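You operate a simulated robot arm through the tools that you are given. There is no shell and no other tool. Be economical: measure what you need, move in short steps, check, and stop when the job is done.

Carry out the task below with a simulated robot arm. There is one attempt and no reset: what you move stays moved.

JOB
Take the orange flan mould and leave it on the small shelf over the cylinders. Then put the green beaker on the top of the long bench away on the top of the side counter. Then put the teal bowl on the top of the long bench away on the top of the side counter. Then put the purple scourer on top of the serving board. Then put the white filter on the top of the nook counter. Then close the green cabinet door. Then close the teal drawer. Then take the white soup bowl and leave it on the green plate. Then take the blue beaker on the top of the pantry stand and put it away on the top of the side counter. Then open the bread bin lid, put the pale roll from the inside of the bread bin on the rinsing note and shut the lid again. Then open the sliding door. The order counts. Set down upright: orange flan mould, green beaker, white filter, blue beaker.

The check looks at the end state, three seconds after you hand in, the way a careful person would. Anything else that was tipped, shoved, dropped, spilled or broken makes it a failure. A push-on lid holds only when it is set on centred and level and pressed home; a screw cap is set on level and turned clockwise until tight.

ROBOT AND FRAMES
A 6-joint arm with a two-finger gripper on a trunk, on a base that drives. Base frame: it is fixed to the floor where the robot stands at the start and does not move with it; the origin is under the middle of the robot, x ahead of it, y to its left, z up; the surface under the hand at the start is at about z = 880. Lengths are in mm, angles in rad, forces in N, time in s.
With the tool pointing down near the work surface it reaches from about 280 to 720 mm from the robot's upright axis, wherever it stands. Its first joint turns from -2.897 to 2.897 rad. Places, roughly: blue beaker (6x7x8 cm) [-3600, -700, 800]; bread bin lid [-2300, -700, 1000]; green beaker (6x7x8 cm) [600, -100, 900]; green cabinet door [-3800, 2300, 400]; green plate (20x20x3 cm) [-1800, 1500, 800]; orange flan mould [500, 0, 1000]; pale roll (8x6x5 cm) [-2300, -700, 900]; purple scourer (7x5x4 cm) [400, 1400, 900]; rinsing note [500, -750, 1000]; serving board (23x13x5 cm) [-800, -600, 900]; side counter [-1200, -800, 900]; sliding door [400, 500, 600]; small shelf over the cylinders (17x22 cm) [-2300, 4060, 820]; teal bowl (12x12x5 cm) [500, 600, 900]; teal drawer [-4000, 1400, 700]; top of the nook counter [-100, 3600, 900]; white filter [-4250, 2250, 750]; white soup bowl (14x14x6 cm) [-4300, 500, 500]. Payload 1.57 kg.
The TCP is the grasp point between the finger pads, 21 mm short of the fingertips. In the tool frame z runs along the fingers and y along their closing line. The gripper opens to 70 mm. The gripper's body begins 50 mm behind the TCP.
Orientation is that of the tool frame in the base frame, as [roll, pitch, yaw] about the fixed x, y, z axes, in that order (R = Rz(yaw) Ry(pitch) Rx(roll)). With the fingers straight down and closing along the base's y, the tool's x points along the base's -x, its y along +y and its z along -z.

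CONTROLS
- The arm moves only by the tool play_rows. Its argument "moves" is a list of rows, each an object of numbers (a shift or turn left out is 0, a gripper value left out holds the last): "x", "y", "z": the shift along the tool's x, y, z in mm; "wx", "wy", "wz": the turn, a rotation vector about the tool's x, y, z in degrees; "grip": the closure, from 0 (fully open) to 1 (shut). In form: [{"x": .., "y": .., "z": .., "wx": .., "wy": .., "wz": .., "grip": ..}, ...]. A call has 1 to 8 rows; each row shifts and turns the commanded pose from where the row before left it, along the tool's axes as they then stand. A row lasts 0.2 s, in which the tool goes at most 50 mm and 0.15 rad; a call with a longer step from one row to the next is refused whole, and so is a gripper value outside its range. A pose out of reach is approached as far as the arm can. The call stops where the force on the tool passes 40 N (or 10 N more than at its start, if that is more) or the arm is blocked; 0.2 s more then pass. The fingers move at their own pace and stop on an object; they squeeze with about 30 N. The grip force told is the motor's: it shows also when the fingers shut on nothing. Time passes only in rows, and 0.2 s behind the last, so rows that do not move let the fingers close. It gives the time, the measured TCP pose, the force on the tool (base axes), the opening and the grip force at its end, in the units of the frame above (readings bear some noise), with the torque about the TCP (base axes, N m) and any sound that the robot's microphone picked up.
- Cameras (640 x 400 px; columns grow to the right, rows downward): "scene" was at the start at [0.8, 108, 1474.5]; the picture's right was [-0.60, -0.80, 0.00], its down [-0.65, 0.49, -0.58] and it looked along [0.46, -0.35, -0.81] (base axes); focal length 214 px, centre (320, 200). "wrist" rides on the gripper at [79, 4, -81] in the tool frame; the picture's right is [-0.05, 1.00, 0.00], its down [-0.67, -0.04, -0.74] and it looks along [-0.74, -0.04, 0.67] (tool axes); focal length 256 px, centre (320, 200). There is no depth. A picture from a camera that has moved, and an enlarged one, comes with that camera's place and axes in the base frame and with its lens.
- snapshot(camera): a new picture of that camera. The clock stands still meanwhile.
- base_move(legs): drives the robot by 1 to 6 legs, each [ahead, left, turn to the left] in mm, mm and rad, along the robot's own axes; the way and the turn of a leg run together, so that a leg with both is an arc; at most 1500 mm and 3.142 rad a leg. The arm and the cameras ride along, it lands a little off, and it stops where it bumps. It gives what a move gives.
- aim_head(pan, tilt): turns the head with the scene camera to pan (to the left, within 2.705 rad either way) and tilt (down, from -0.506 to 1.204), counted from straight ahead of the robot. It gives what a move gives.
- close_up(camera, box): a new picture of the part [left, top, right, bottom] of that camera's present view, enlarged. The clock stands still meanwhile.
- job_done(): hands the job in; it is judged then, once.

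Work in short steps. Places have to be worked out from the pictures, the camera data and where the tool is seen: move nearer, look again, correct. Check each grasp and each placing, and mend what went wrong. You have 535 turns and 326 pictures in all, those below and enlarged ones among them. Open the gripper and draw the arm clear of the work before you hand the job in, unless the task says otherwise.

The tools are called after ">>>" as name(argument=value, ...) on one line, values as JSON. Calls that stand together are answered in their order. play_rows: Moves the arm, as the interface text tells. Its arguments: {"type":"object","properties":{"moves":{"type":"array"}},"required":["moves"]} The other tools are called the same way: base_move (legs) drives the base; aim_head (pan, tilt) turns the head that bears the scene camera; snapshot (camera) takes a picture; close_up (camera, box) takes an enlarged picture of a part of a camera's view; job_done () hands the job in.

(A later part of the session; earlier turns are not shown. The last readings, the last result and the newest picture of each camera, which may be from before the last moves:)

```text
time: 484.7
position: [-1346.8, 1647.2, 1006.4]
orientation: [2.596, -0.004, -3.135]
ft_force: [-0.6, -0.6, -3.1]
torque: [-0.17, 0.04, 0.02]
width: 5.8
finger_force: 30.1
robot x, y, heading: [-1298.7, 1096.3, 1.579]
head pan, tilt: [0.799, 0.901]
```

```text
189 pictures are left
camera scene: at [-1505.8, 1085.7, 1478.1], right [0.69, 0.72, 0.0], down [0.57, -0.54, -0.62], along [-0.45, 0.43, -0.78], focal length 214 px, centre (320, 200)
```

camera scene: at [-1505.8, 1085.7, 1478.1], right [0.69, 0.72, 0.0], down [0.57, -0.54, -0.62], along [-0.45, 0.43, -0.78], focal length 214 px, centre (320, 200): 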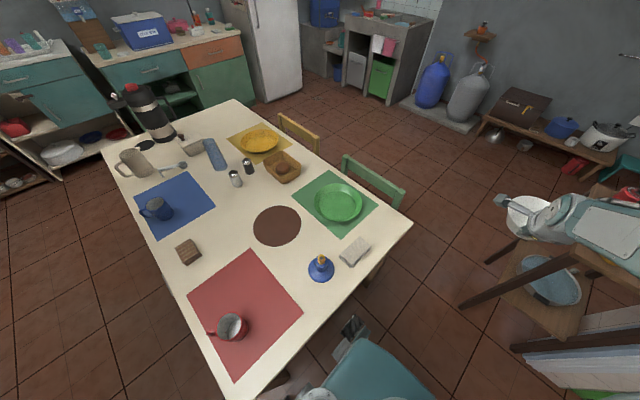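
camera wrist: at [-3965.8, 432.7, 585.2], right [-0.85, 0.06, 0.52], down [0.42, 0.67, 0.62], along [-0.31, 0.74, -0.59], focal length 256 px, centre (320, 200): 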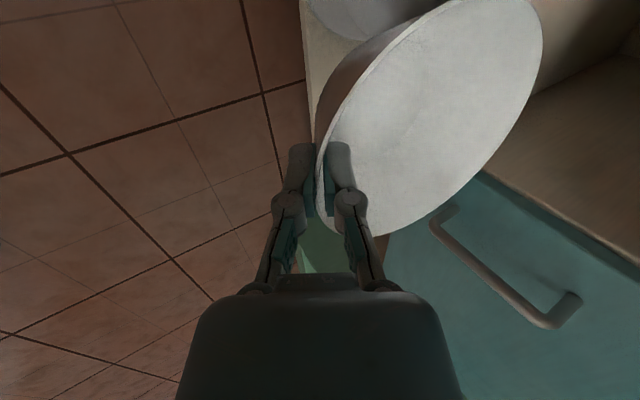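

Robot at (−1299, 1096); plate centre ≈(−1847, 1519). Swinging the arm left in an arc (with the tool turning about vertical) to point at the plate.

>>> play_rows(moves=[{"x": 40, "y": -4.9, "z": 3, "wy": 2.245, "wz": -3.737}, {"x": 40, "y": -4.9, "z": 3, "wy": 2.245, "wz": -3.737}, {"x": 40, "y": -4.9, "z": 3, "wy": 2.245, "wz": -3.737}, {"x": 40, "y": -4.9, "z": 3, "wy": 2.245, "wz": -3.737}, {"x": 40, "y": -4.9, "z": 3, "wy": 2.245, "wz": -3.737}, {"x": 40, "y": -4.9, "z": 3, "wy": 2.245, "wz": -3.737}])

>>> play_rows(moves=[{"x": 40, "y": -4.9, "z": 3, "wy": 2.245, "wz": -3.737}, {"x": 40, "y": -4.9, "z": 3, "wy": 2.245, "wz": -3.737}, {"x": 40, "y": -4.9, "z": 3, "wy": 2.245, "wz": -3.737}, {"x": 40, "y": -4.9, "z": 3, "wy": 2.245, "wz": -3.737}, {"x": 40, "y": -4.9, "z": 3, "wy": 2.245, "wz": -3.737}, {"x": 40, "y": -4.9, "z": 3, "wy": 2.245, "wz": -3.737}])

>>> snapshot(camera="scene")

>>> snapshot(camera="wrist")

```text
time: 486.1
position: [-1580.8, 1586.6, 977.1]
orientation: [2.597, -0.001, -2.679]
ft_force: [-0.5, 0.0, -2.3]
torque: [-0.15, -0.04, -0.01]
width: 5.8
finger_force: 30.3
robot x, y, heading: [-1295.7, 1091.6, 1.57]
head pan, tilt: [0.799, 0.901]
```

```text
time: 487.5
position: [-1758.4, 1428.9, 946.3]
orientation: [2.597, 0.0, -2.22]
ft_force: [-0.1, -0.1, -2.4]
torque: [-0.12, -0.11, 0.01]
width: 6.0
finger_force: 30.1
robot x, y, heading: [-1298.6, 1094.0, 1.569]
head pan, tilt: [0.799, 0.901]
```

```text
188 pictures are left
camera scene: at [-1508.7, 1085.0, 1477.7], right [0.69, 0.72, 0.0], down [0.57, -0.54, -0.62], along [-0.45, 0.43, -0.79], focal length 214 px, centre (320, 200)
```

scene: 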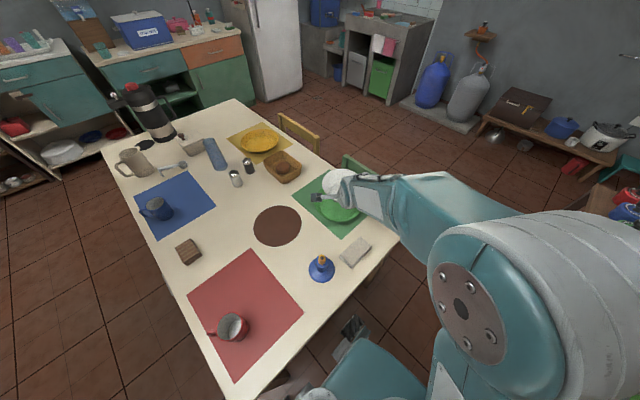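

```text
187 pictures are left
camera wrist: at [-1775.6, 1343.7, 1016.9], right [-0.65, 0.56, 0.52], down [0.73, 0.28, 0.62], along [0.2, 0.78, -0.59], focal length 256 px, centre (320, 200)
```

wrist: 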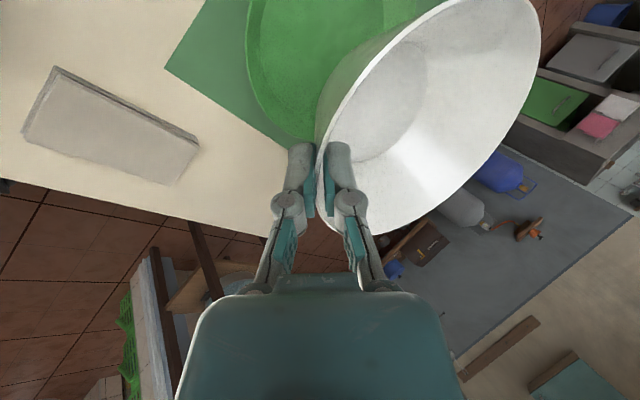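

Correcting: forward 55, right 16, then down toward the plate.

>>> play_rows(moves=[{"x": -8, "y": 24, "z": 14}, {"x": -8, "y": 23, "z": 14}, {"y": -15, "z": 25}, {"y": -15, "z": 25}])

>>> snapshot(camera="wrist")

>>> close_up(camera="scene", box=[260, 130, 420, 240])

```text
time: 488.5
position: [-1792.1, 1473.9, 886.9]
orientation: [2.596, 0.003, -2.219]
ft_force: [-0.4, -0.3, -2.3]
torque: [-0.11, -0.13, 0.0]
width: 6.0
finger_force: 29.9
robot x, y, heading: [-1301.0, 1094.0, 1.576]
head pan, tilt: [0.799, 0.901]
```

```text
186 pictures are left
camera wrist: at [-1808.6, 1388.5, 957.9], right [-0.65, 0.56, 0.52], down [0.73, 0.28, 0.62], along [0.2, 0.78, -0.59], focal length 256 px, centre (320, 200)
```

wrist: 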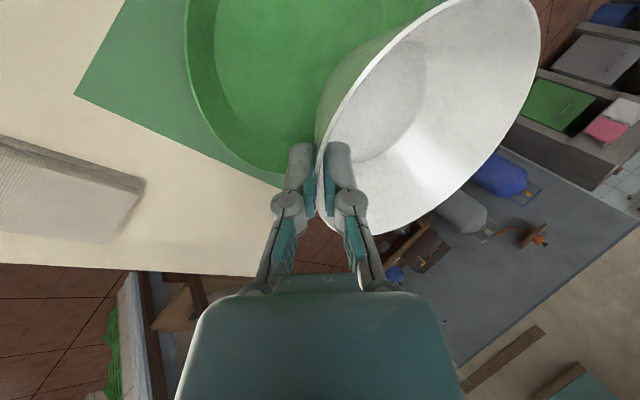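

```text
3.64 times, centred on (340, 185) of scene
camera zoom: at [-1508.9, 1085.3, 1477.6], right [0.69, 0.72, 0.0], down [0.57, -0.54, -0.62], along [-0.45, 0.43, -0.79], focal length 780 px, centre (247, 254)
```

zoom: 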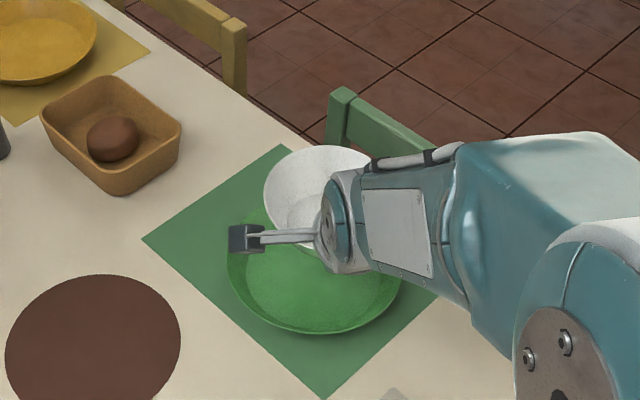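

Bowl is centred over the plate within ~1 cm. Lowering to contact.

>>> play_rows(moves=[{"y": -13, "z": 14}, {"y": -8, "z": 13}, {"y": -3, "z": 5}, {"y": -2.5, "z": 4.3}, {"y": -2, "z": 3.4}, {"y": -2, "z": 3.4}])

>>> play_rows(moves=[{"y": -1.5, "z": 2.6}, {"y": -1.5, "z": 2.6}, {"y": -1.5, "z": 2.6}, {"y": -1.5, "z": 2.6}, {"y": -1.5, "z": 2.6}])

>>> snapshot(camera="wrist")

```text
time: 489.9
position: [-1788.7, 1471.7, 835.7]
orientation: [2.596, 0.001, -2.222]
ft_force: [-0.6, -0.1, -2.5]
torque: [-0.11, -0.15, -0.02]
width: 5.8
finger_force: 30.0
robot x, y, heading: [-1297.1, 1097.9, 1.58]
head pan, tilt: [0.799, 0.901]
```

```text
time: 491.1
position: [-1788.7, 1473.3, 820.1]
orientation: [2.595, 0.002, -2.223]
ft_force: [0.4, 0.3, -2.7]
torque: [-0.13, -0.1, -0.02]
width: 5.9
finger_force: 30.2
robot x, y, heading: [-1294.7, 1093.9, 1.579]
head pan, tilt: [0.799, 0.901]
```

```text
184 pictures are left
camera wrist: at [-1805.2, 1386.4, 890.9], right [-0.65, 0.56, 0.52], down [0.73, 0.28, 0.62], along [0.2, 0.78, -0.59], focal length 256 px, centre (320, 200)
```

wrist: 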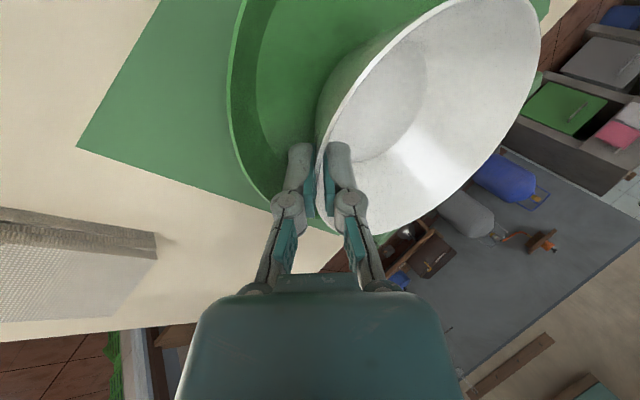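

>>> play_rows(moves=[{"y": -1.5, "z": 2.6}, {"y": -1.5, "z": 2.6}, {"y": -1.5, "z": 2.6}, {"y": -1.5, "z": 2.6}, {"y": -1.5, "z": 2.6}, {"y": -1.5, "z": 2.6}, {"y": -1.5, "z": 2.6}, {"y": -1.5, "z": 2.6}])

>>> snapshot(camera="wrist")

```text
time: 492.9
position: [-1787.8, 1471.8, 798.1]
orientation: [2.593, 0.0, -2.222]
ft_force: [4.4, -6.9, 30.4]
torque: [0.59, 0.54, 0.12]
width: 6.0
finger_force: 29.8
robot x, y, heading: [-1296.7, 1095.4, 1.577]
head pan, tilt: [0.799, 0.901]
```

```text
183 pictures are left
camera wrist: at [-1804.6, 1386.0, 869.3], right [-0.65, 0.56, 0.52], down [0.74, 0.28, 0.62], along [0.2, 0.78, -0.59], focal length 256 px, centre (320, 200)
```

wrist: 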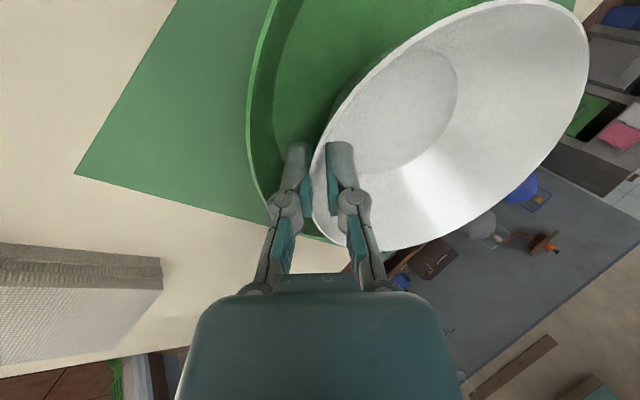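

Bowl rests on the plate. Relaxing 3 mm, opening partly, and retreating along the tool axis.

>>> play_rows(moves=[{"y": 1.5, "z": -2.6}, {"grip": 0.62}, {"grip": 0.62}, {"grip": 0.62}])

>>> play_rows(moves=[{"z": -20}, {"z": -30}, {"z": -40}, {"y": 20, "z": -40}, {"y": 20, "z": -40}])

>>> snapshot(camera="wrist")

>>> close_up(camera="scene", box=[200, 110, 440, 270])

```text
time: 493.9
position: [-1786.9, 1473.2, 799.1]
orientation: [2.597, 0.001, -2.221]
ft_force: [0.5, 0.7, -0.3]
torque: [-0.02, 0.0, 0.02]
width: 26.6
finger_force: 0.1
robot x, y, heading: [-1297.9, 1094.2, 1.581]
head pan, tilt: [0.799, 0.901]
```

```text
time: 495.1
position: [-1743.0, 1438.7, 968.1]
orientation: [2.595, 0.002, -2.219]
ft_force: [-0.3, 0.1, 0.4]
torque: [0.0, 0.03, -0.02]
width: 26.7
finger_force: 0.0
robot x, y, heading: [-1294.2, 1092.5, 1.577]
head pan, tilt: [0.799, 0.901]
```

```text
182 pictures are left
camera wrist: at [-1761.1, 1353.8, 1038.8], right [-0.65, 0.56, 0.52], down [0.74, 0.28, 0.62], along [0.2, 0.78, -0.59], focal length 256 px, centre (320, 200)
```

wrist: 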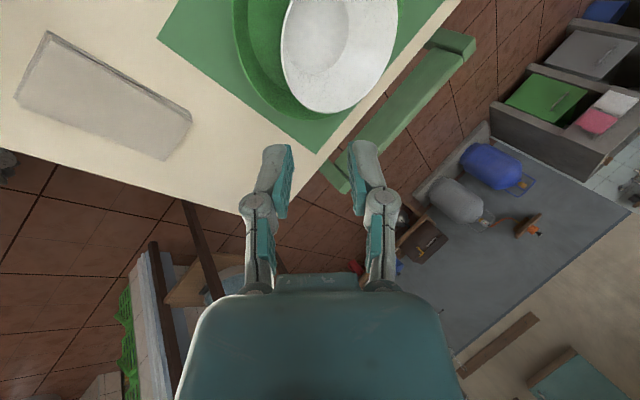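

```text
2.50 times, centred on (320, 190) of scene
camera zoom: at [-1506.7, 1084.8, 1478.0], right [0.69, 0.72, 0.0], down [0.57, -0.54, -0.62], along [-0.45, 0.43, -0.78], focal length 536 px, centre (320, 225)
```

zoom: 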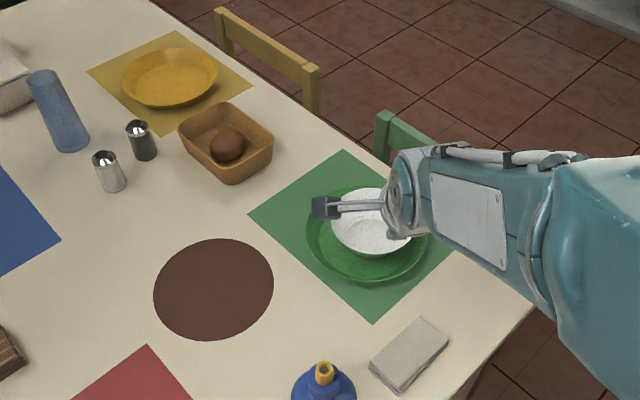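

Bowl sits on the green plate. Swinging the arm back to the front.

>>> play_rows(moves=[{"x": -40, "z": -8, "wy": -2.245, "wz": 3.737, "grip": 0}, {"x": -40, "wy": -2.245, "wz": 3.737}, {"x": -40, "wy": -2.245, "wz": 3.737}, {"x": -40, "wy": -2.245, "wz": 3.737}, {"x": -40, "wy": -2.245, "wz": 3.737}, {"x": -40, "wy": -2.245, "wz": 3.737}])

>>> play_rows(moves=[{"x": -40, "wy": -2.245, "wz": 3.737}, {"x": -40, "wy": -2.245, "wz": 3.737}, {"x": -40, "wy": -2.245, "wz": 3.737}, {"x": -40, "wy": -2.245, "wz": 3.737}, {"x": -40, "wy": -2.245, "wz": 3.737}, {"x": -40, "wy": -2.245, "wz": 3.737}])

>>> play_rows(moves=[{"wx": 8, "z": -15}, {"wx": 8, "z": -15}, {"wx": 8, "z": -15}, {"wx": 7}])

```text
time: 496.5
position: [-1561.8, 1595.4, 973.9]
orientation: [2.596, -0.002, -2.678]
ft_force: [0.7, -0.5, -0.2]
torque: [-0.03, 0.01, 0.0]
width: 70.1
finger_force: 0.1
robot x, y, heading: [-1300.3, 1096.5, 1.576]
head pan, tilt: [0.799, 0.901]
```

```text
time: 497.9
position: [-1335.3, 1663.2, 968.0]
orientation: [2.598, -0.002, -3.133]
ft_force: [-0.8, -0.3, 0.4]
torque: [-0.01, 0.04, -0.03]
width: 70.0
finger_force: 0.1
robot x, y, heading: [-1297.6, 1099.6, 1.577]
head pan, tilt: [0.799, 0.901]
```

```text
time: 498.9
position: [-1335.9, 1644.4, 1012.0]
orientation: [3.141, -0.003, -3.134]
ft_force: [1.1, 0.1, 0.4]
torque: [0.01, 0.01, 0.02]
width: 70.1
finger_force: 0.1
robot x, y, heading: [-1298.0, 1096.5, 1.578]
head pan, tilt: [0.799, 0.901]
```

>>> play_rows(moves=[{"wz": -8.5, "z": -20}, {"wz": -8.5, "z": -20}, {"wz": -8.5, "z": -20}, {"wz": -8.5, "z": -20}, {"wz": -8.5, "z": -20}, {"wz": -8.5, "z": -20}, {"wz": -8.5}, {"wz": -8.5}])

>>> play_rows(moves=[{"wz": -8.5}, {"wz": -8.5}, {"wz": -5}, {"x": 40}, {"x": 40}, {"x": 40}])

>>> base_move(legs=[[-300, 0, -0.007], [-400, 0, 0], [-230, 0, 0]])

```text
time: 500.7
position: [-1334.5, 1642.1, 1134.2]
orientation: [3.137, 0.002, -1.947]
ft_force: [0.6, -1.1, 0.5]
torque: [-0.01, 0.03, -0.01]
width: 70.2
finger_force: 0.0
robot x, y, heading: [-1298.8, 1091.9, 1.574]
head pan, tilt: [0.799, 0.901]
```

```text
time: 502.1
position: [-1333.2, 1522.7, 1133.4]
orientation: [3.139, 0.003, -1.563]
ft_force: [-0.6, -0.6, -0.1]
torque: [0.01, -0.03, -0.02]
width: 69.9
finger_force: 0.1
robot x, y, heading: [-1299.7, 1095.1, 1.581]
head pan, tilt: [0.799, 0.901]
```

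```text
time: 507.6
position: [-1329.4, 586.3, 1132.9]
orientation: [3.138, 0.004, -1.569]
ft_force: [-0.4, -0.3, -0.1]
torque: [0.05, -0.02, 0.0]
width: 69.9
finger_force: 0.1
robot x, y, heading: [-1293.4, 160.1, 1.57]
head pan, tilt: [0.799, 0.901]
```

>>> base_move(legs=[[0, 0, 3.14], [0, -1150, 0], [0, -1100, 0]])

>>> aim_head(pan=0.0, tilt=0.7)

>>> snapshot(camera="scene")

>>> snapshot(camera="wrist")

```text
time: 525.9
position: [-3530.0, -191.2, 1133.1]
orientation: [3.138, 0.004, 1.528]
ft_force: [0.2, 0.1, 0.2]
torque: [0.02, 0.04, 0.02]
width: 69.9
finger_force: 0.1
robot x, y, heading: [-3543.4, 237.4, -1.608]
head pan, tilt: [0.799, 0.901]
```

```text
time: 527.1
position: [-3530.4, -193.4, 1133.1]
orientation: [3.137, 0.003, 1.527]
ft_force: [-0.1, -0.3, 0.6]
torque: [0.0, 0.02, -0.01]
width: 70.1
finger_force: 0.1
robot x, y, heading: [-3545.4, 236.5, -1.616]
head pan, tilt: [0.0, 0.7]
```

```text
180 pictures are left
camera scene: at [-3388.7, 201.3, 1494.3], right [-1.0, 0.04, 0.0], down [0.03, 0.64, -0.76], along [-0.03, -0.76, -0.65], focal length 214 px, centre (320, 200)
```

scene: 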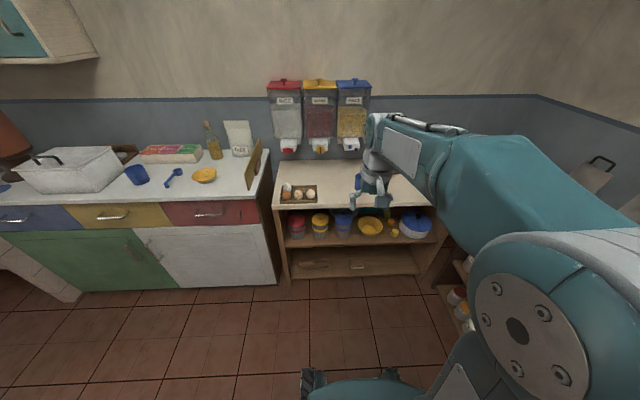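

```text
179 pictures are left
camera wrist: at [-3523.2, -111.8, 1213.8], right [1.0, -0.1, 0.0], down [-0.07, -0.66, 0.75], along [-0.07, -0.74, -0.66], focal length 256 px, centre (320, 200)
```

wrist: 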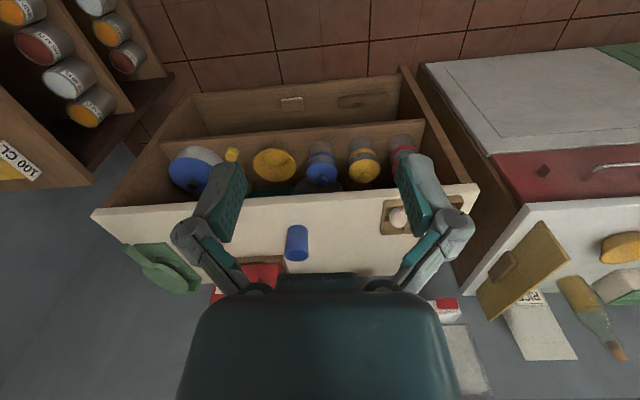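

Beaker on the pantry stand at about (−3650, −730). Driving closer.

>>> base_move(legs=[[0, -105, 0.044], [340, 0, 0]])

>>> aim_head(pan=0.0, tilt=0.9)

>>> snapshot(camera="scene")

>>> snapshot(camera="wrist")

```text
time: 530.0
position: [-3623.2, -526.1, 1134.2]
orientation: [3.135, 0.004, 1.573]
ft_force: [0.3, -0.1, -0.3]
torque: [-0.02, -0.01, -0.04]
width: 70.1
finger_force: 0.1
robot x, y, heading: [-3651.9, -98.3, -1.568]
head pan, tilt: [0.0, 0.7]
```

```text
time: 530.8
position: [-3621.9, -525.9, 1134.3]
orientation: [3.137, 0.004, 1.573]
ft_force: [-0.1, 0.0, 0.3]
torque: [-0.01, 0.0, -0.01]
width: 69.9
finger_force: 0.0
robot x, y, heading: [-3647.8, -100.1, -1.571]
head pan, tilt: [0.0, 0.901]
```

```text
178 pictures are left
camera scene: at [-3497.8, -118.1, 1478.4], right [-1.0, 0.0, 0.0], down [0.0, 0.78, -0.62], along [0.0, -0.62, -0.78], focal length 214 px, centre (320, 200)
```

scene: 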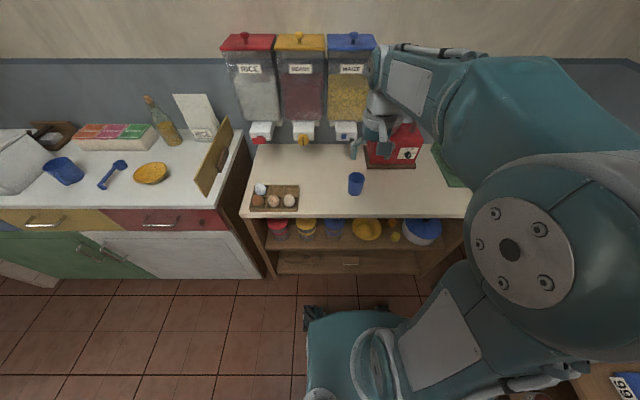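

```text
177 pictures are left
camera wrist: at [-3617.6, -446.1, 1214.0], right [1.0, -0.05, 0.0], down [-0.04, -0.66, 0.75], along [-0.04, -0.75, -0.66], focal length 256 px, centre (320, 200)
```

wrist: 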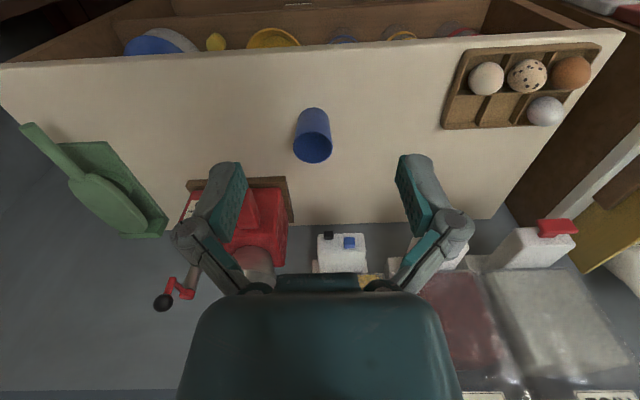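

>>> play_rows(moves=[{"x": -41, "y": -5}, {"x": -41, "y": -5}, {"x": -41, "y": -4}, {"x": -41, "y": -4}, {"z": 40}, {"z": 40}, {"z": 30}])

>>> snapshot(camera="wrist")

```text
time: 532.4
position: [-3637.3, -691.3, 1024.2]
orientation: [3.138, 0.005, 1.572]
ft_force: [0.2, 0.5, -0.1]
torque: [0.0, 0.0, 0.0]
width: 69.8
finger_force: 0.0
robot x, y, heading: [-3649.6, -94.9, -1.566]
head pan, tilt: [0.0, 0.901]
```

```text
176 pictures are left
camera wrist: at [-3633.0, -610.9, 1104.6], right [1.0, -0.05, 0.0], down [-0.04, -0.66, 0.75], along [-0.04, -0.75, -0.66], focal length 256 px, centre (320, 200)
```

wrist: 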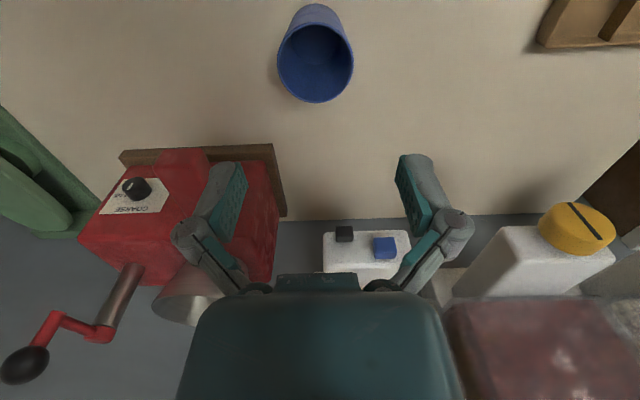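

>>> play_rows(moves=[{"y": -3, "z": 40}, {"z": 40}, {"z": 20}, {}])

>>> close_up(camera="wrist", box=[200, 40, 440, 240])

```text
time: 533.4
position: [-3638.4, -691.8, 924.5]
orientation: [3.138, 0.004, 1.573]
ft_force: [0.5, 0.4, -0.2]
torque: [0.0, 0.03, 0.0]
width: 70.1
finger_force: 0.1
robot x, y, heading: [-3653.7, -100.5, -1.571]
head pan, tilt: [0.0, 0.901]
```

```text
2.00 times, centred on (320, 140) of wrist
camera zoom: at [-3634.7, -611.7, 1004.5], right [1.0, -0.05, 0.0], down [-0.04, -0.66, 0.75], along [-0.04, -0.75, -0.66], focal length 512 px, centre (320, 320)
```

zoom: 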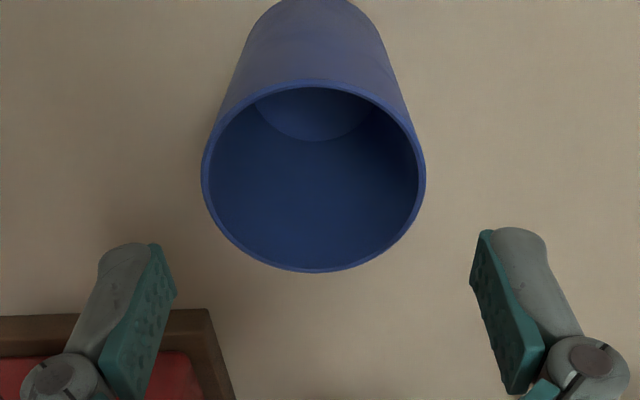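

>>> play_rows(moves=[{"y": -2, "z": 20}, {"z": 20}, {"z": 20}])

>>> play_rows(moves=[{"grip": 1}, {"grip": 1}, {"grip": 1}])

>>> play_rows(moves=[{"z": -20}, {"z": -40}, {"z": -40}, {"z": -40}, {"x": 35, "z": -30}, {"x": 40, "z": -30}, {"x": 45}, {"x": 45}])

>>> snapshot(camera="wrist")

```text
time: 534.2
position: [-3641.7, -690.8, 862.9]
orientation: [3.139, 0.004, 1.573]
ft_force: [1.1, -0.1, -0.2]
torque: [-0.02, 0.02, -0.01]
width: 70.0
finger_force: 0.1
robot x, y, heading: [-3651.2, -99.0, -1.566]
head pan, tilt: [0.0, 0.901]
```

```text
time: 535.0
position: [-3642.0, -690.8, 864.9]
orientation: [3.138, 0.005, 1.571]
ft_force: [-0.1, -1.9, 11.5]
torque: [-0.03, 0.08, 0.02]
width: 58.3
finger_force: 30.6
robot x, y, heading: [-3652.5, -97.2, -1.569]
head pan, tilt: [0.0, 0.901]
```

```text
time: 536.8
position: [-3639.2, -523.0, 1062.3]
orientation: [3.137, 0.002, 1.574]
ft_force: [-0.1, -0.3, -1.1]
torque: [0.02, 0.01, -0.03]
width: 58.3
finger_force: 29.6
robot x, y, heading: [-3649.7, -100.7, -1.566]
head pan, tilt: [0.0, 0.901]
```

```text
174 pictures are left
camera wrist: at [-3634.5, -443.3, 1142.3], right [1.0, -0.05, 0.0], down [-0.04, -0.66, 0.75], along [-0.04, -0.75, -0.67], focal length 256 px, centre (320, 200)
```

wrist: 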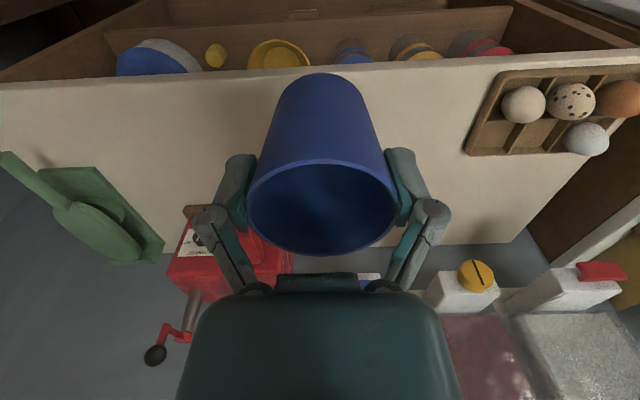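

Held. Driving to the side counter's west end.

>>> play_rows(moves=[{"z": -40}, {"z": -40}])

>>> base_move(legs=[[-260, 0, 0], [0, 1020, 0], [0, 1000, 0]])

```text
time: 537.4
position: [-3640.1, -523.5, 1142.6]
orientation: [3.136, 0.005, 1.574]
ft_force: [0.5, -0.4, 0.0]
torque: [-0.03, 0.04, 0.03]
width: 58.1
finger_force: 29.6
robot x, y, heading: [-3650.0, -99.7, -1.57]
head pan, tilt: [0.0, 0.901]
```

```text
time: 548.8
position: [-1643.7, -258.0, 1141.0]
orientation: [3.137, 0.005, 1.577]
ft_force: [0.3, 0.2, -1.7]
torque: [0.02, -0.02, -0.04]
width: 57.2
finger_force: 29.9
robot x, y, heading: [-1658.6, 168.5, -1.566]
head pan, tilt: [0.0, 0.901]
```

>>> base_move(legs=[[265, 35, -0.005]])

>>> play_rows(moves=[{"z": 45}, {"z": 45}, {"z": 20}])

>>> snapshot(camera="wrist")

>>> snapshot(camera="scene")

```text
time: 550.7
position: [-1609.2, -524.6, 1141.7]
orientation: [3.136, 0.002, 1.574]
ft_force: [0.4, -0.6, -0.3]
torque: [0.02, -0.01, -0.01]
width: 57.0
finger_force: 30.3
robot x, y, heading: [-1620.6, -97.9, -1.566]
head pan, tilt: [0.0, 0.901]
```

```text
time: 551.5
position: [-1607.7, -523.4, 1032.3]
orientation: [3.139, 0.004, 1.574]
ft_force: [-0.7, -0.2, -1.2]
torque: [-0.05, 0.0, 0.02]
width: 57.3
finger_force: 29.9
robot x, y, heading: [-1616.8, -99.5, -1.567]
head pan, tilt: [0.0, 0.901]
```

```text
173 pictures are left
camera wrist: at [-1603.8, -443.4, 1111.4], right [1.0, -0.05, 0.0], down [-0.04, -0.66, 0.75], along [-0.04, -0.75, -0.66], focal length 256 px, centre (320, 200)
```

wrist: 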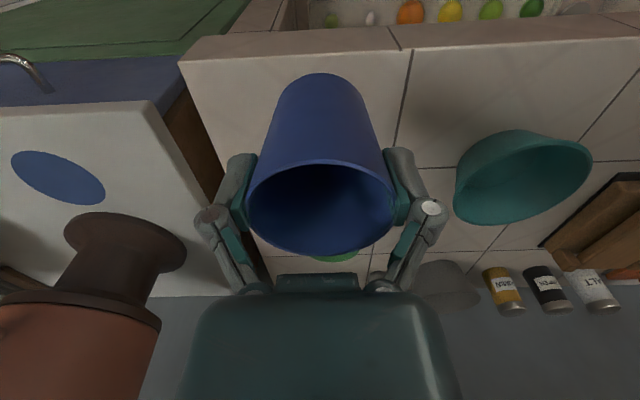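

```text
172 pictures are left
camera scene: at [-1463.6, -118.3, 1478.1], right [-1.0, 0.0, 0.0], down [0.0, 0.78, -0.62], along [0.0, -0.62, -0.78], focal length 214 px, centre (320, 200)
```

scene: 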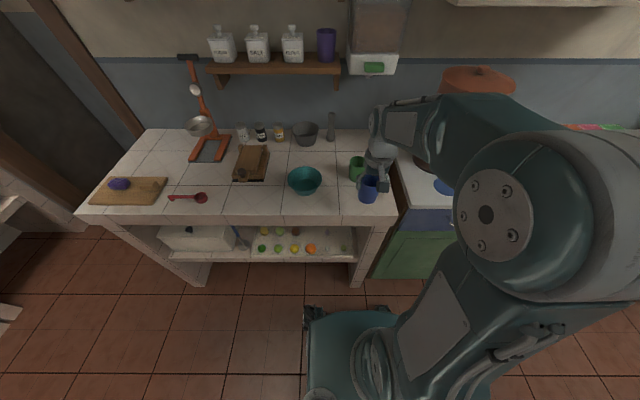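

>>> play_rows(moves=[{"x": -36}, {"x": -35}, {"z": 30}, {"z": 30}, {"z": 15}])

>>> play_rows(moves=[{"z": 4}, {"z": 4}, {"z": 4}, {"z": 3}, {"z": 3}, {"z": 3}, {"z": 3}, {"z": 3}])

```text
time: 552.7
position: [-1604.7, -595.6, 957.8]
orientation: [3.138, 0.004, 1.576]
ft_force: [-0.2, 0.0, -0.7]
torque: [0.0, -0.01, 0.04]
width: 57.6
finger_force: 30.2
robot x, y, heading: [-1622.0, -99.4, -1.567]
head pan, tilt: [0.0, 0.901]
```

```text
time: 554.5
position: [-1606.4, -596.9, 930.9]
orientation: [3.137, 0.004, 1.573]
ft_force: [-0.1, 1.4, 25.6]
torque: [0.02, 0.06, 0.01]
width: 56.2
finger_force: 29.8
robot x, y, heading: [-1617.5, -101.3, -1.569]
head pan, tilt: [0.0, 0.901]
```

Contact. Releasing and rising.

>>> play_rows(moves=[{"z": -1, "grip": 0}, {"grip": 0}, {"grip": 0}, {"z": -20}, {"z": -30}, {"z": -40}])

>>> snapshot(camera="wrist")

```text
time: 555.9
position: [-1607.1, -596.6, 1020.1]
orientation: [3.138, 0.004, 1.575]
ft_force: [-0.4, 0.6, -0.5]
torque: [-0.01, -0.01, -0.01]
width: 70.0
finger_force: 0.1
robot x, y, heading: [-1618.5, -100.2, -1.568]
head pan, tilt: [0.0, 0.901]
```

```text
171 pictures are left
camera wrist: at [-1603.9, -516.2, 1100.4], right [1.0, -0.05, 0.0], down [-0.04, -0.66, 0.75], along [-0.04, -0.75, -0.67], focal length 256 px, centre (320, 200)
```

wrist: 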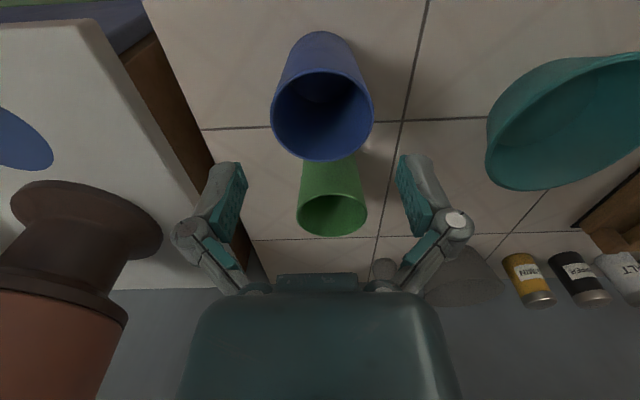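

Beakers stand fine. On to the bread bin.

>>> play_rows(moves=[{"x": 35, "z": -30}, {"x": 40, "z": -30}, {"x": 40, "z": -30}, {"x": 40, "z": -20}])

>>> base_move(legs=[[-250, 0, 0], [0, -680, 0]])

>>> aim_head(pan=0.0, tilt=0.7)

>>> snapshot(camera="scene")

>>> snapshot(camera="wrist")

```text
time: 556.9
position: [-1609.5, -438.9, 1130.4]
orientation: [3.138, 0.003, 1.577]
ft_force: [-0.5, -0.6, -0.6]
torque: [0.01, 0.0, 0.01]
width: 70.1
finger_force: 0.0
robot x, y, heading: [-1618.7, -102.0, -1.568]
head pan, tilt: [0.0, 0.901]
```

```text
time: 562.0
position: [-2273.9, -197.6, 1129.8]
orientation: [3.14, 0.004, 1.579]
ft_force: [0.2, 0.4, 0.7]
torque: [-0.05, -0.01, 0.0]
width: 69.9
finger_force: 0.1
robot x, y, heading: [-2290.5, 142.8, -1.565]
head pan, tilt: [0.0, 0.901]
```

```text
time: 562.8
position: [-2276.5, -196.9, 1132.0]
orientation: [3.14, 0.005, 1.58]
ft_force: [-0.4, 0.1, 0.1]
torque: [-0.01, -0.02, 0.0]
width: 70.0
finger_force: 0.2
robot x, y, heading: [-2287.0, 145.7, -1.559]
head pan, tilt: [0.0, 0.7]
```

```text
170 pictures are left
camera scene: at [-2133.4, 116.7, 1494.2], right [-1.0, -0.01, 0.0], down [-0.01, 0.65, -0.76], along [0.01, -0.76, -0.65], focal length 214 px, centre (320, 200)
```

scene: 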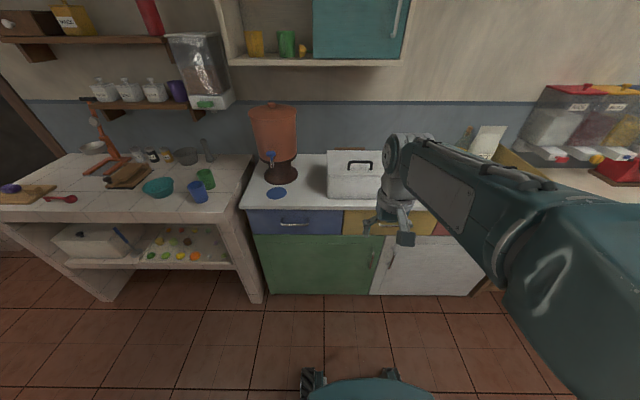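

```text
169 pictures are left
camera wrist: at [-2272.2, -117.2, 1210.8], right [1.0, -0.04, 0.0], down [-0.03, -0.66, 0.75], along [-0.03, -0.75, -0.66], focal length 256 px, centre (320, 200)
```

wrist: 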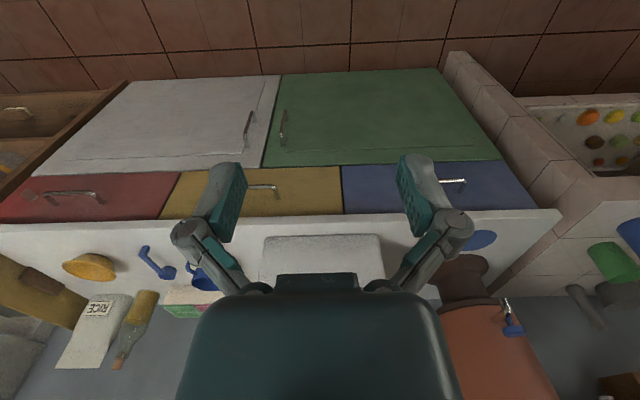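

>>> close_up(camera="scene", box=[240, 90, 440, 220])

```text
3.08 times, centred on (340, 155) of scene
camera zoom: at [-2133.4, 116.7, 1494.2], right [-1.0, -0.01, 0.0], down [-0.01, 0.65, -0.76], along [0.01, -0.76, -0.65], focal length 660 px, centre (258, 338)
```

zoom: 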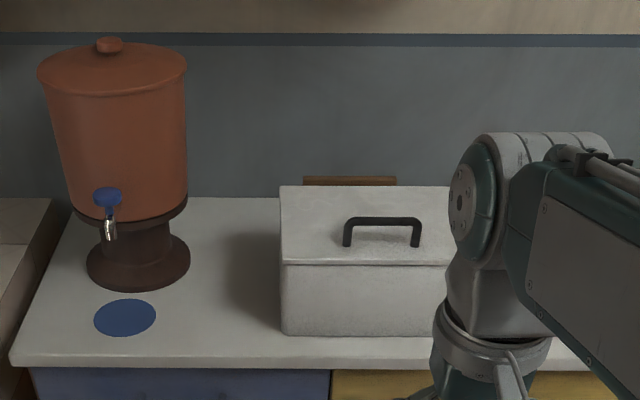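

Bin lid: handle bar along x at ≈(−2297, −642, 1045), hinge at the back (y≈−797). Moving close and turning the wrist 90° so the fingers close across the bar.

>>> base_move(legs=[[190, -10, -0.012]])

>>> play_rows(moves=[{"wz": 8.5, "z": -10}, {"wz": 8.5, "z": -10}, {"wz": 8.5, "z": -10}, {"wz": 8.5}, {"wz": 8.5}, {"wz": 8.5}, {"wz": 8.5}, {"wz": 8.5}])

>>> play_rows(moves=[{"wz": 8.5}, {"wz": 8.5}, {"wz": 5}, {"y": 40}, {"y": 40}, {"y": 40}])

>>> snapshot(camera="wrist")

>>> snapshot(camera="scene")

```text
time: 564.3
position: [-2289.0, -384.9, 1129.7]
orientation: [3.136, 0.006, 1.571]
ft_force: [-0.2, -0.1, -0.9]
torque: [0.02, -0.01, 0.0]
width: 70.2
finger_force: 0.0
robot x, y, heading: [-2298.1, -45.8, -1.571]
head pan, tilt: [0.0, 0.7]
```

```text
time: 566.1
position: [-2290.3, -383.8, 1160.8]
orientation: [3.135, -0.001, 0.379]
ft_force: [0.6, 0.1, 0.1]
torque: [-0.01, 0.01, -0.02]
width: 69.8
finger_force: 0.1
robot x, y, heading: [-2301.2, -42.9, -1.574]
head pan, tilt: [0.0, 0.7]
```

```text
time: 567.5
position: [-2287.5, -504.7, 1161.1]
orientation: [3.139, -0.004, 0.0]
ft_force: [-0.5, 0.3, 0.8]
torque: [-0.03, 0.02, 0.0]
width: 70.0
finger_force: 0.1
robot x, y, heading: [-2298.2, -45.1, -1.571]
head pan, tilt: [0.0, 0.7]
```

```text
167 pictures are left
camera wrist: at [-2208.4, -508.2, 1241.8], right [-0.05, -1.0, 0.0], down [-0.67, 0.04, 0.74], along [-0.74, 0.04, -0.67], focal length 256 px, centre (320, 200)
```

wrist: 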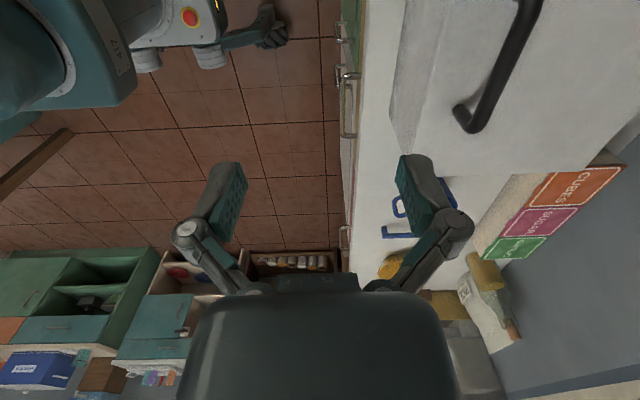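

```text
166 pictures are left
camera scene: at [-2143.7, -72.1, 1494.3], right [-1.0, 0.0, 0.0], down [0.0, 0.64, -0.76], along [0.0, -0.76, -0.64], focal length 214 px, centre (320, 200)
```

scene: 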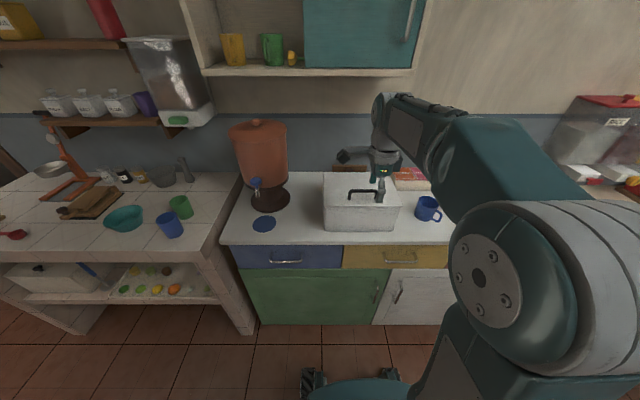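

>>> play_rows(moves=[{"y": 44}, {"y": 44}, {"y": 44}, {"z": 30}, {"z": 25}])

>>> snapshot(camera="wrist")

>>> close_up(camera="scene", box=[300, 130, 440, 240])

```text
time: 568.7
position: [-2288.4, -639.0, 1106.7]
orientation: [3.135, -0.004, 0.0]
ft_force: [0.1, 0.6, -0.7]
torque: [-0.01, 0.0, -0.05]
width: 69.6
finger_force: 0.1
robot x, y, heading: [-2300.2, -41.9, -1.574]
head pan, tilt: [0.0, 0.7]
```

```text
165 pictures are left
camera wrist: at [-2208.9, -641.3, 1187.0], right [-0.05, -1.0, 0.0], down [-0.67, 0.04, 0.74], along [-0.74, 0.04, -0.67], focal length 256 px, centre (320, 200)
```

wrist: 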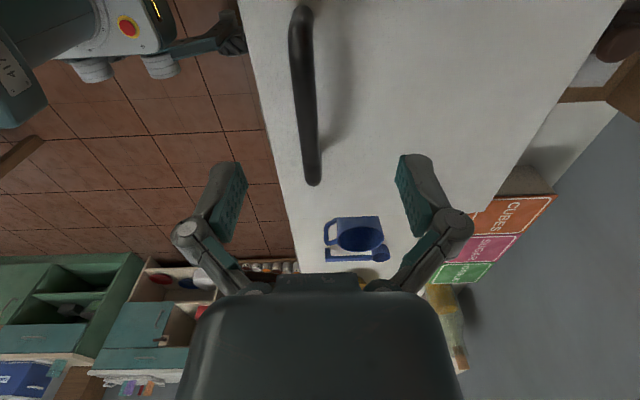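

```text
3.64 times, centred on (370, 185) of scene
camera zoom: at [-2143.7, -72.8, 1494.3], right [-1.0, 0.0, 0.0], down [0.0, 0.65, -0.76], along [0.0, -0.76, -0.65], focal length 780 px, centre (138, 254)
```

zoom: 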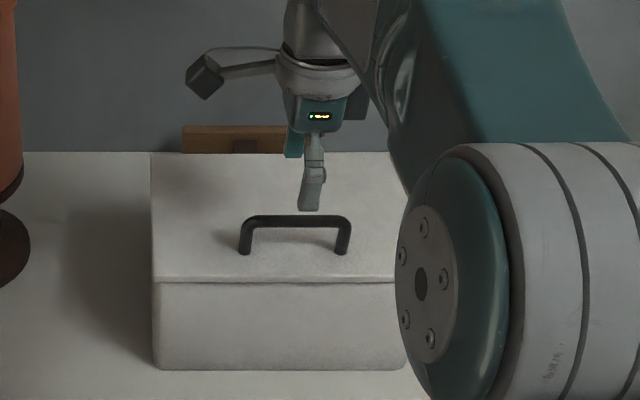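

Bar at y≈−630, z≈1055. Aligning, descending and gripping it.

>>> play_rows(moves=[{"y": -9, "z": 20}, {"z": 20}, {"z": 12}, {"grip": 1}, {"grip": 1}, {"grip": 1}, {"grip": 1}])

>>> snapshot(camera="wrist")

```text
time: 570.1
position: [-2289.2, -631.8, 1056.1]
orientation: [3.122, -0.004, -0.001]
ft_force: [0.6, -23.3, -9.6]
torque: [0.08, -0.08, -0.04]
width: 10.9
finger_force: 31.7
robot x, y, heading: [-2300.1, -43.8, -1.571]
head pan, tilt: [0.0, 0.7]
stopped in row 6: the force on the tool passed its limit at 42 N (the readings are from after the stop); the commanded pose is now the measured one
```

```text
163 pictures are left
camera wrist: at [-2209.6, -633.4, 1137.5], right [-0.05, -1.0, 0.02], down [-0.67, 0.05, 0.74], along [-0.74, 0.03, -0.67], focal length 256 px, centre (320, 200)
```

wrist: 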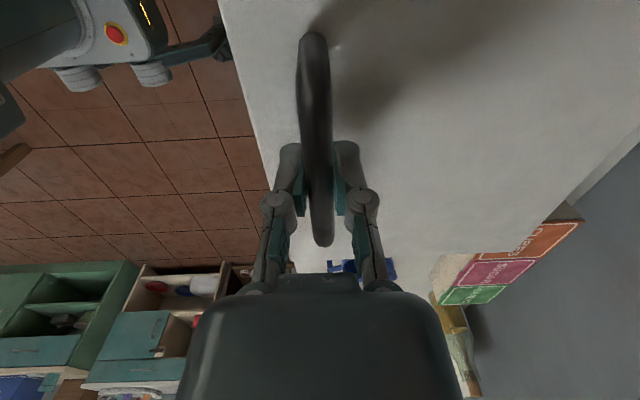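

Bar gripped (11 mm). Lifting along the hinge arc while tilting the tool forward.

>>> play_rows(moves=[{"y": 7.4, "z": -21.5, "wx": -3.75}, {"y": 11.5, "z": -19.7, "wx": -3.75}, {"y": 15.1, "z": -17, "wx": -3.75}, {"y": 18.1, "z": -13.8, "wx": -3.75}])

>>> snapshot(camera="scene")

```text
time: 571.1
position: [-2289.7, -672.0, 1136.3]
orientation: [2.863, -0.005, 0.001]
ft_force: [1.8, -7.9, -13.7]
torque: [0.1, 0.04, 0.02]
width: 11.1
finger_force: 32.2
robot x, y, heading: [-2298.8, -42.4, -1.571]
head pan, tilt: [0.0, 0.7]
```

```text
162 pictures are left
camera scene: at [-2143.3, -75.1, 1494.2], right [-1.0, 0.0, 0.0], down [0.0, 0.65, -0.76], along [0.0, -0.76, -0.65], focal length 214 px, centre (320, 200)
```

scene: 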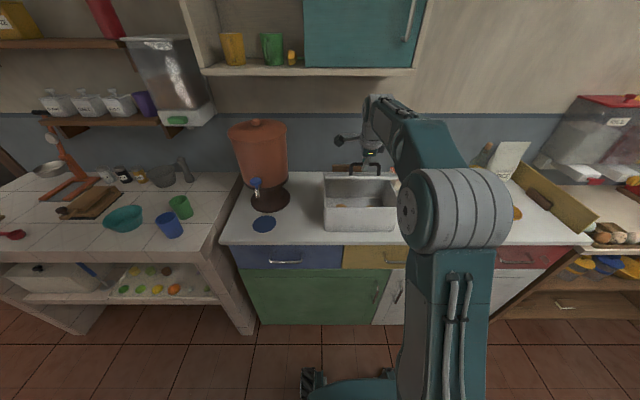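

Lid is opening nicely. Continuing the arc.

>>> play_rows(moves=[{"y": 20.5, "z": -9.9, "wx": -3.75}, {"y": 22, "z": -5.7, "wx": -3.75}, {"y": 22.7, "z": -1.3, "wx": -3.75}, {"y": 22.5, "z": 3, "wx": -3.75}])

>>> play_rows(moves=[{"y": 21.6, "z": 7.5, "wx": -3.75}, {"y": 19.7, "z": 11.4, "wx": -3.75}, {"y": 17, "z": 15.1, "wx": -3.75}])

>>> snapshot(camera="scene")

```text
time: 572.1
position: [-2290.2, -749.9, 1182.9]
orientation: [2.598, -0.004, 0.0]
ft_force: [-0.2, 6.0, 7.5]
torque: [0.1, 0.03, 0.03]
width: 10.9
finger_force: 32.2
robot x, y, heading: [-2303.2, -41.7, -1.572]
head pan, tilt: [0.0, 0.7]
```

```text
time: 572.9
position: [-2288.9, -814.8, 1196.1]
orientation: [2.394, -0.005, 0.001]
ft_force: [1.1, 20.7, 34.2]
torque: [4.19, 0.0, 0.06]
width: 31.6
finger_force: 32.0
robot x, y, heading: [-2301.3, -45.4, -1.565]
head pan, tilt: [0.0, 0.7]
```

```text
161 pictures are left
camera scene: at [-2143.3, -69.1, 1494.5], right [-1.0, 0.0, 0.0], down [0.0, 0.64, -0.77], along [0.0, -0.77, -0.64], focal length 214 px, centre (320, 200)
```

scene: 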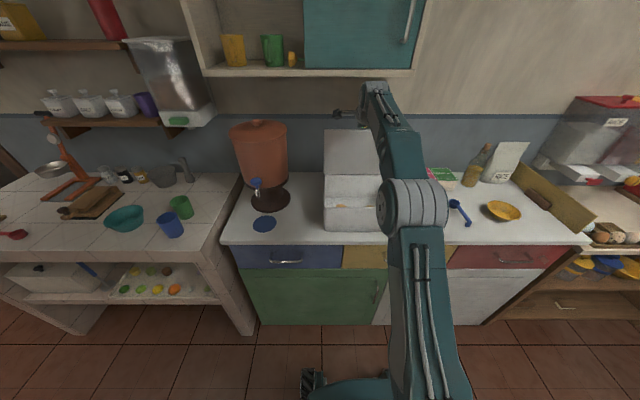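

>>> snapshot(camera="wrist")

>>> close_up(camera="scene", box=[290, 70, 450, 240])

```text
160 pictures are left
camera wrist: at [-2209.8, -762.0, 1257.8], right [-0.06, -0.73, 0.68], down [-0.67, 0.53, 0.52], along [-0.74, -0.42, -0.52], focal length 256 px, centre (320, 200)
```

wrist: 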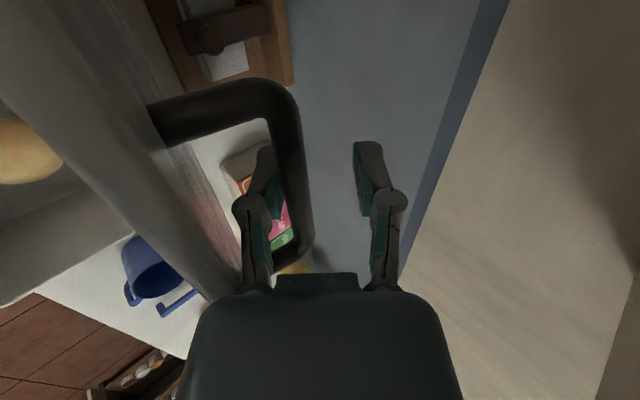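

```text
2.35 times, centred on (370, 155) of scene
camera zoom: at [-2143.3, -69.1, 1494.5], right [-1.0, 0.0, 0.0], down [0.0, 0.64, -0.77], along [0.0, -0.77, -0.64], focal length 505 px, centre (202, 306)
```

zoom: 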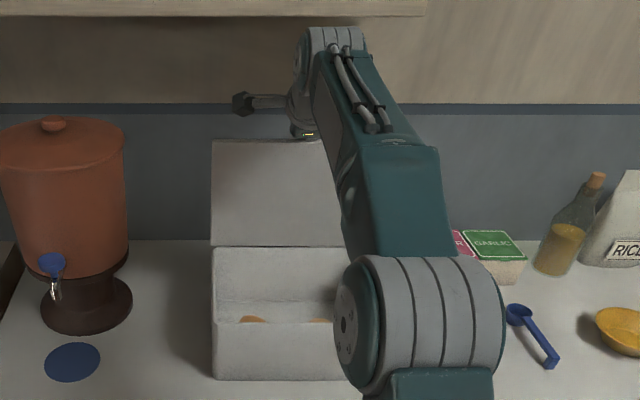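

The lid is about vertical and resisting further. I'll open the fingers and see whether it stays.

>>> play_rows(moves=[{"grip": 0}, {"grip": 0}, {"grip": 0}])

>>> snapshot(camera="wrist")

```text
time: 573.7
position: [-2288.7, -816.7, 1193.1]
orientation: [2.396, -0.003, -0.001]
ft_force: [2.3, 2.6, 32.5]
torque: [1.25, 0.22, -0.21]
width: 54.9
finger_force: 0.1
robot x, y, heading: [-2296.9, -42.3, -1.573]
head pan, tilt: [0.0, 0.7]
```

```text
158 pictures are left
camera wrist: at [-2210.0, -763.9, 1255.9], right [-0.06, -0.73, 0.68], down [-0.67, 0.53, 0.52], along [-0.74, -0.42, -0.52], focal length 256 px, centre (320, 200)
```

wrist: 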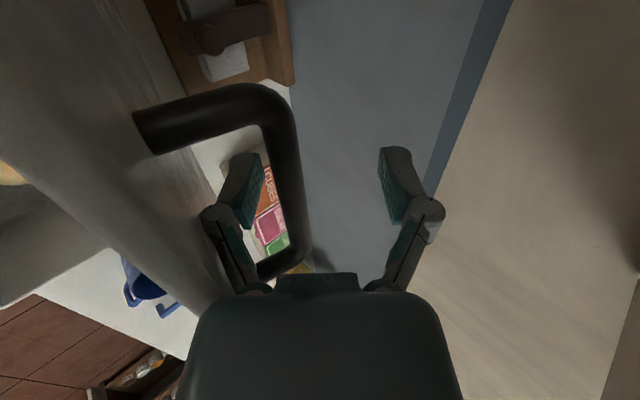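

Raising straight up to pull the finger out of the handle loop.

>>> play_rows(moves=[{"y": 13.6, "z": -14.6}, {"y": 17, "z": -18.3}, {"y": 20.4, "z": -22}, {"y": 20.4, "z": -22}])

>>> snapshot(camera="wrist")

>>> close_up(camera="scene", box=[290, 70, 450, 240])

```text
time: 574.4
position: [-2290.2, -819.1, 1214.2]
orientation: [2.452, -0.003, 0.001]
ft_force: [0.2, -0.4, -19.1]
torque: [-0.41, 0.1, 0.02]
width: 67.2
finger_force: 0.1
out of reach, approached as far as the arm can: row 3
robot x, y, heading: [-2295.7, -43.7, -1.572]
head pan, tilt: [0.0, 0.7]
stopped in row 3: the force on the tool passed its limit at 65 N (the readings are from after the stop); the commanded pose is now the measured one
```

```text
157 pictures are left
camera wrist: at [-2210.8, -770.0, 1278.4], right [-0.06, -0.77, 0.63], down [-0.67, 0.5, 0.55], along [-0.74, -0.39, -0.54], focal length 256 px, centre (320, 200)
```

wrist: 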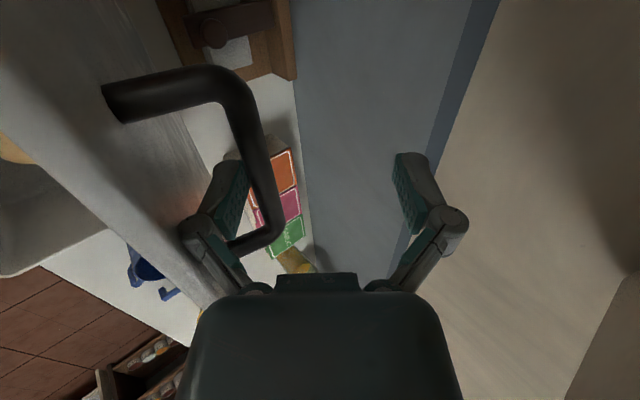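

```text
2.35 times, centred on (370, 155) of scene
camera zoom: at [-2143.8, -75.3, 1494.2], right [-1.0, 0.0, 0.0], down [0.0, 0.65, -0.76], along [0.0, -0.76, -0.65], focal length 505 px, centre (202, 306)
```

zoom: 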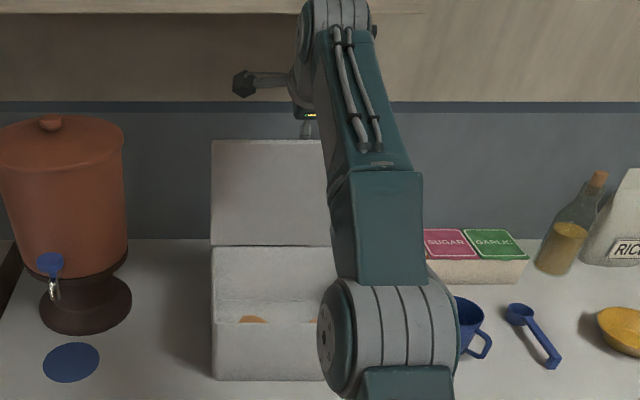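

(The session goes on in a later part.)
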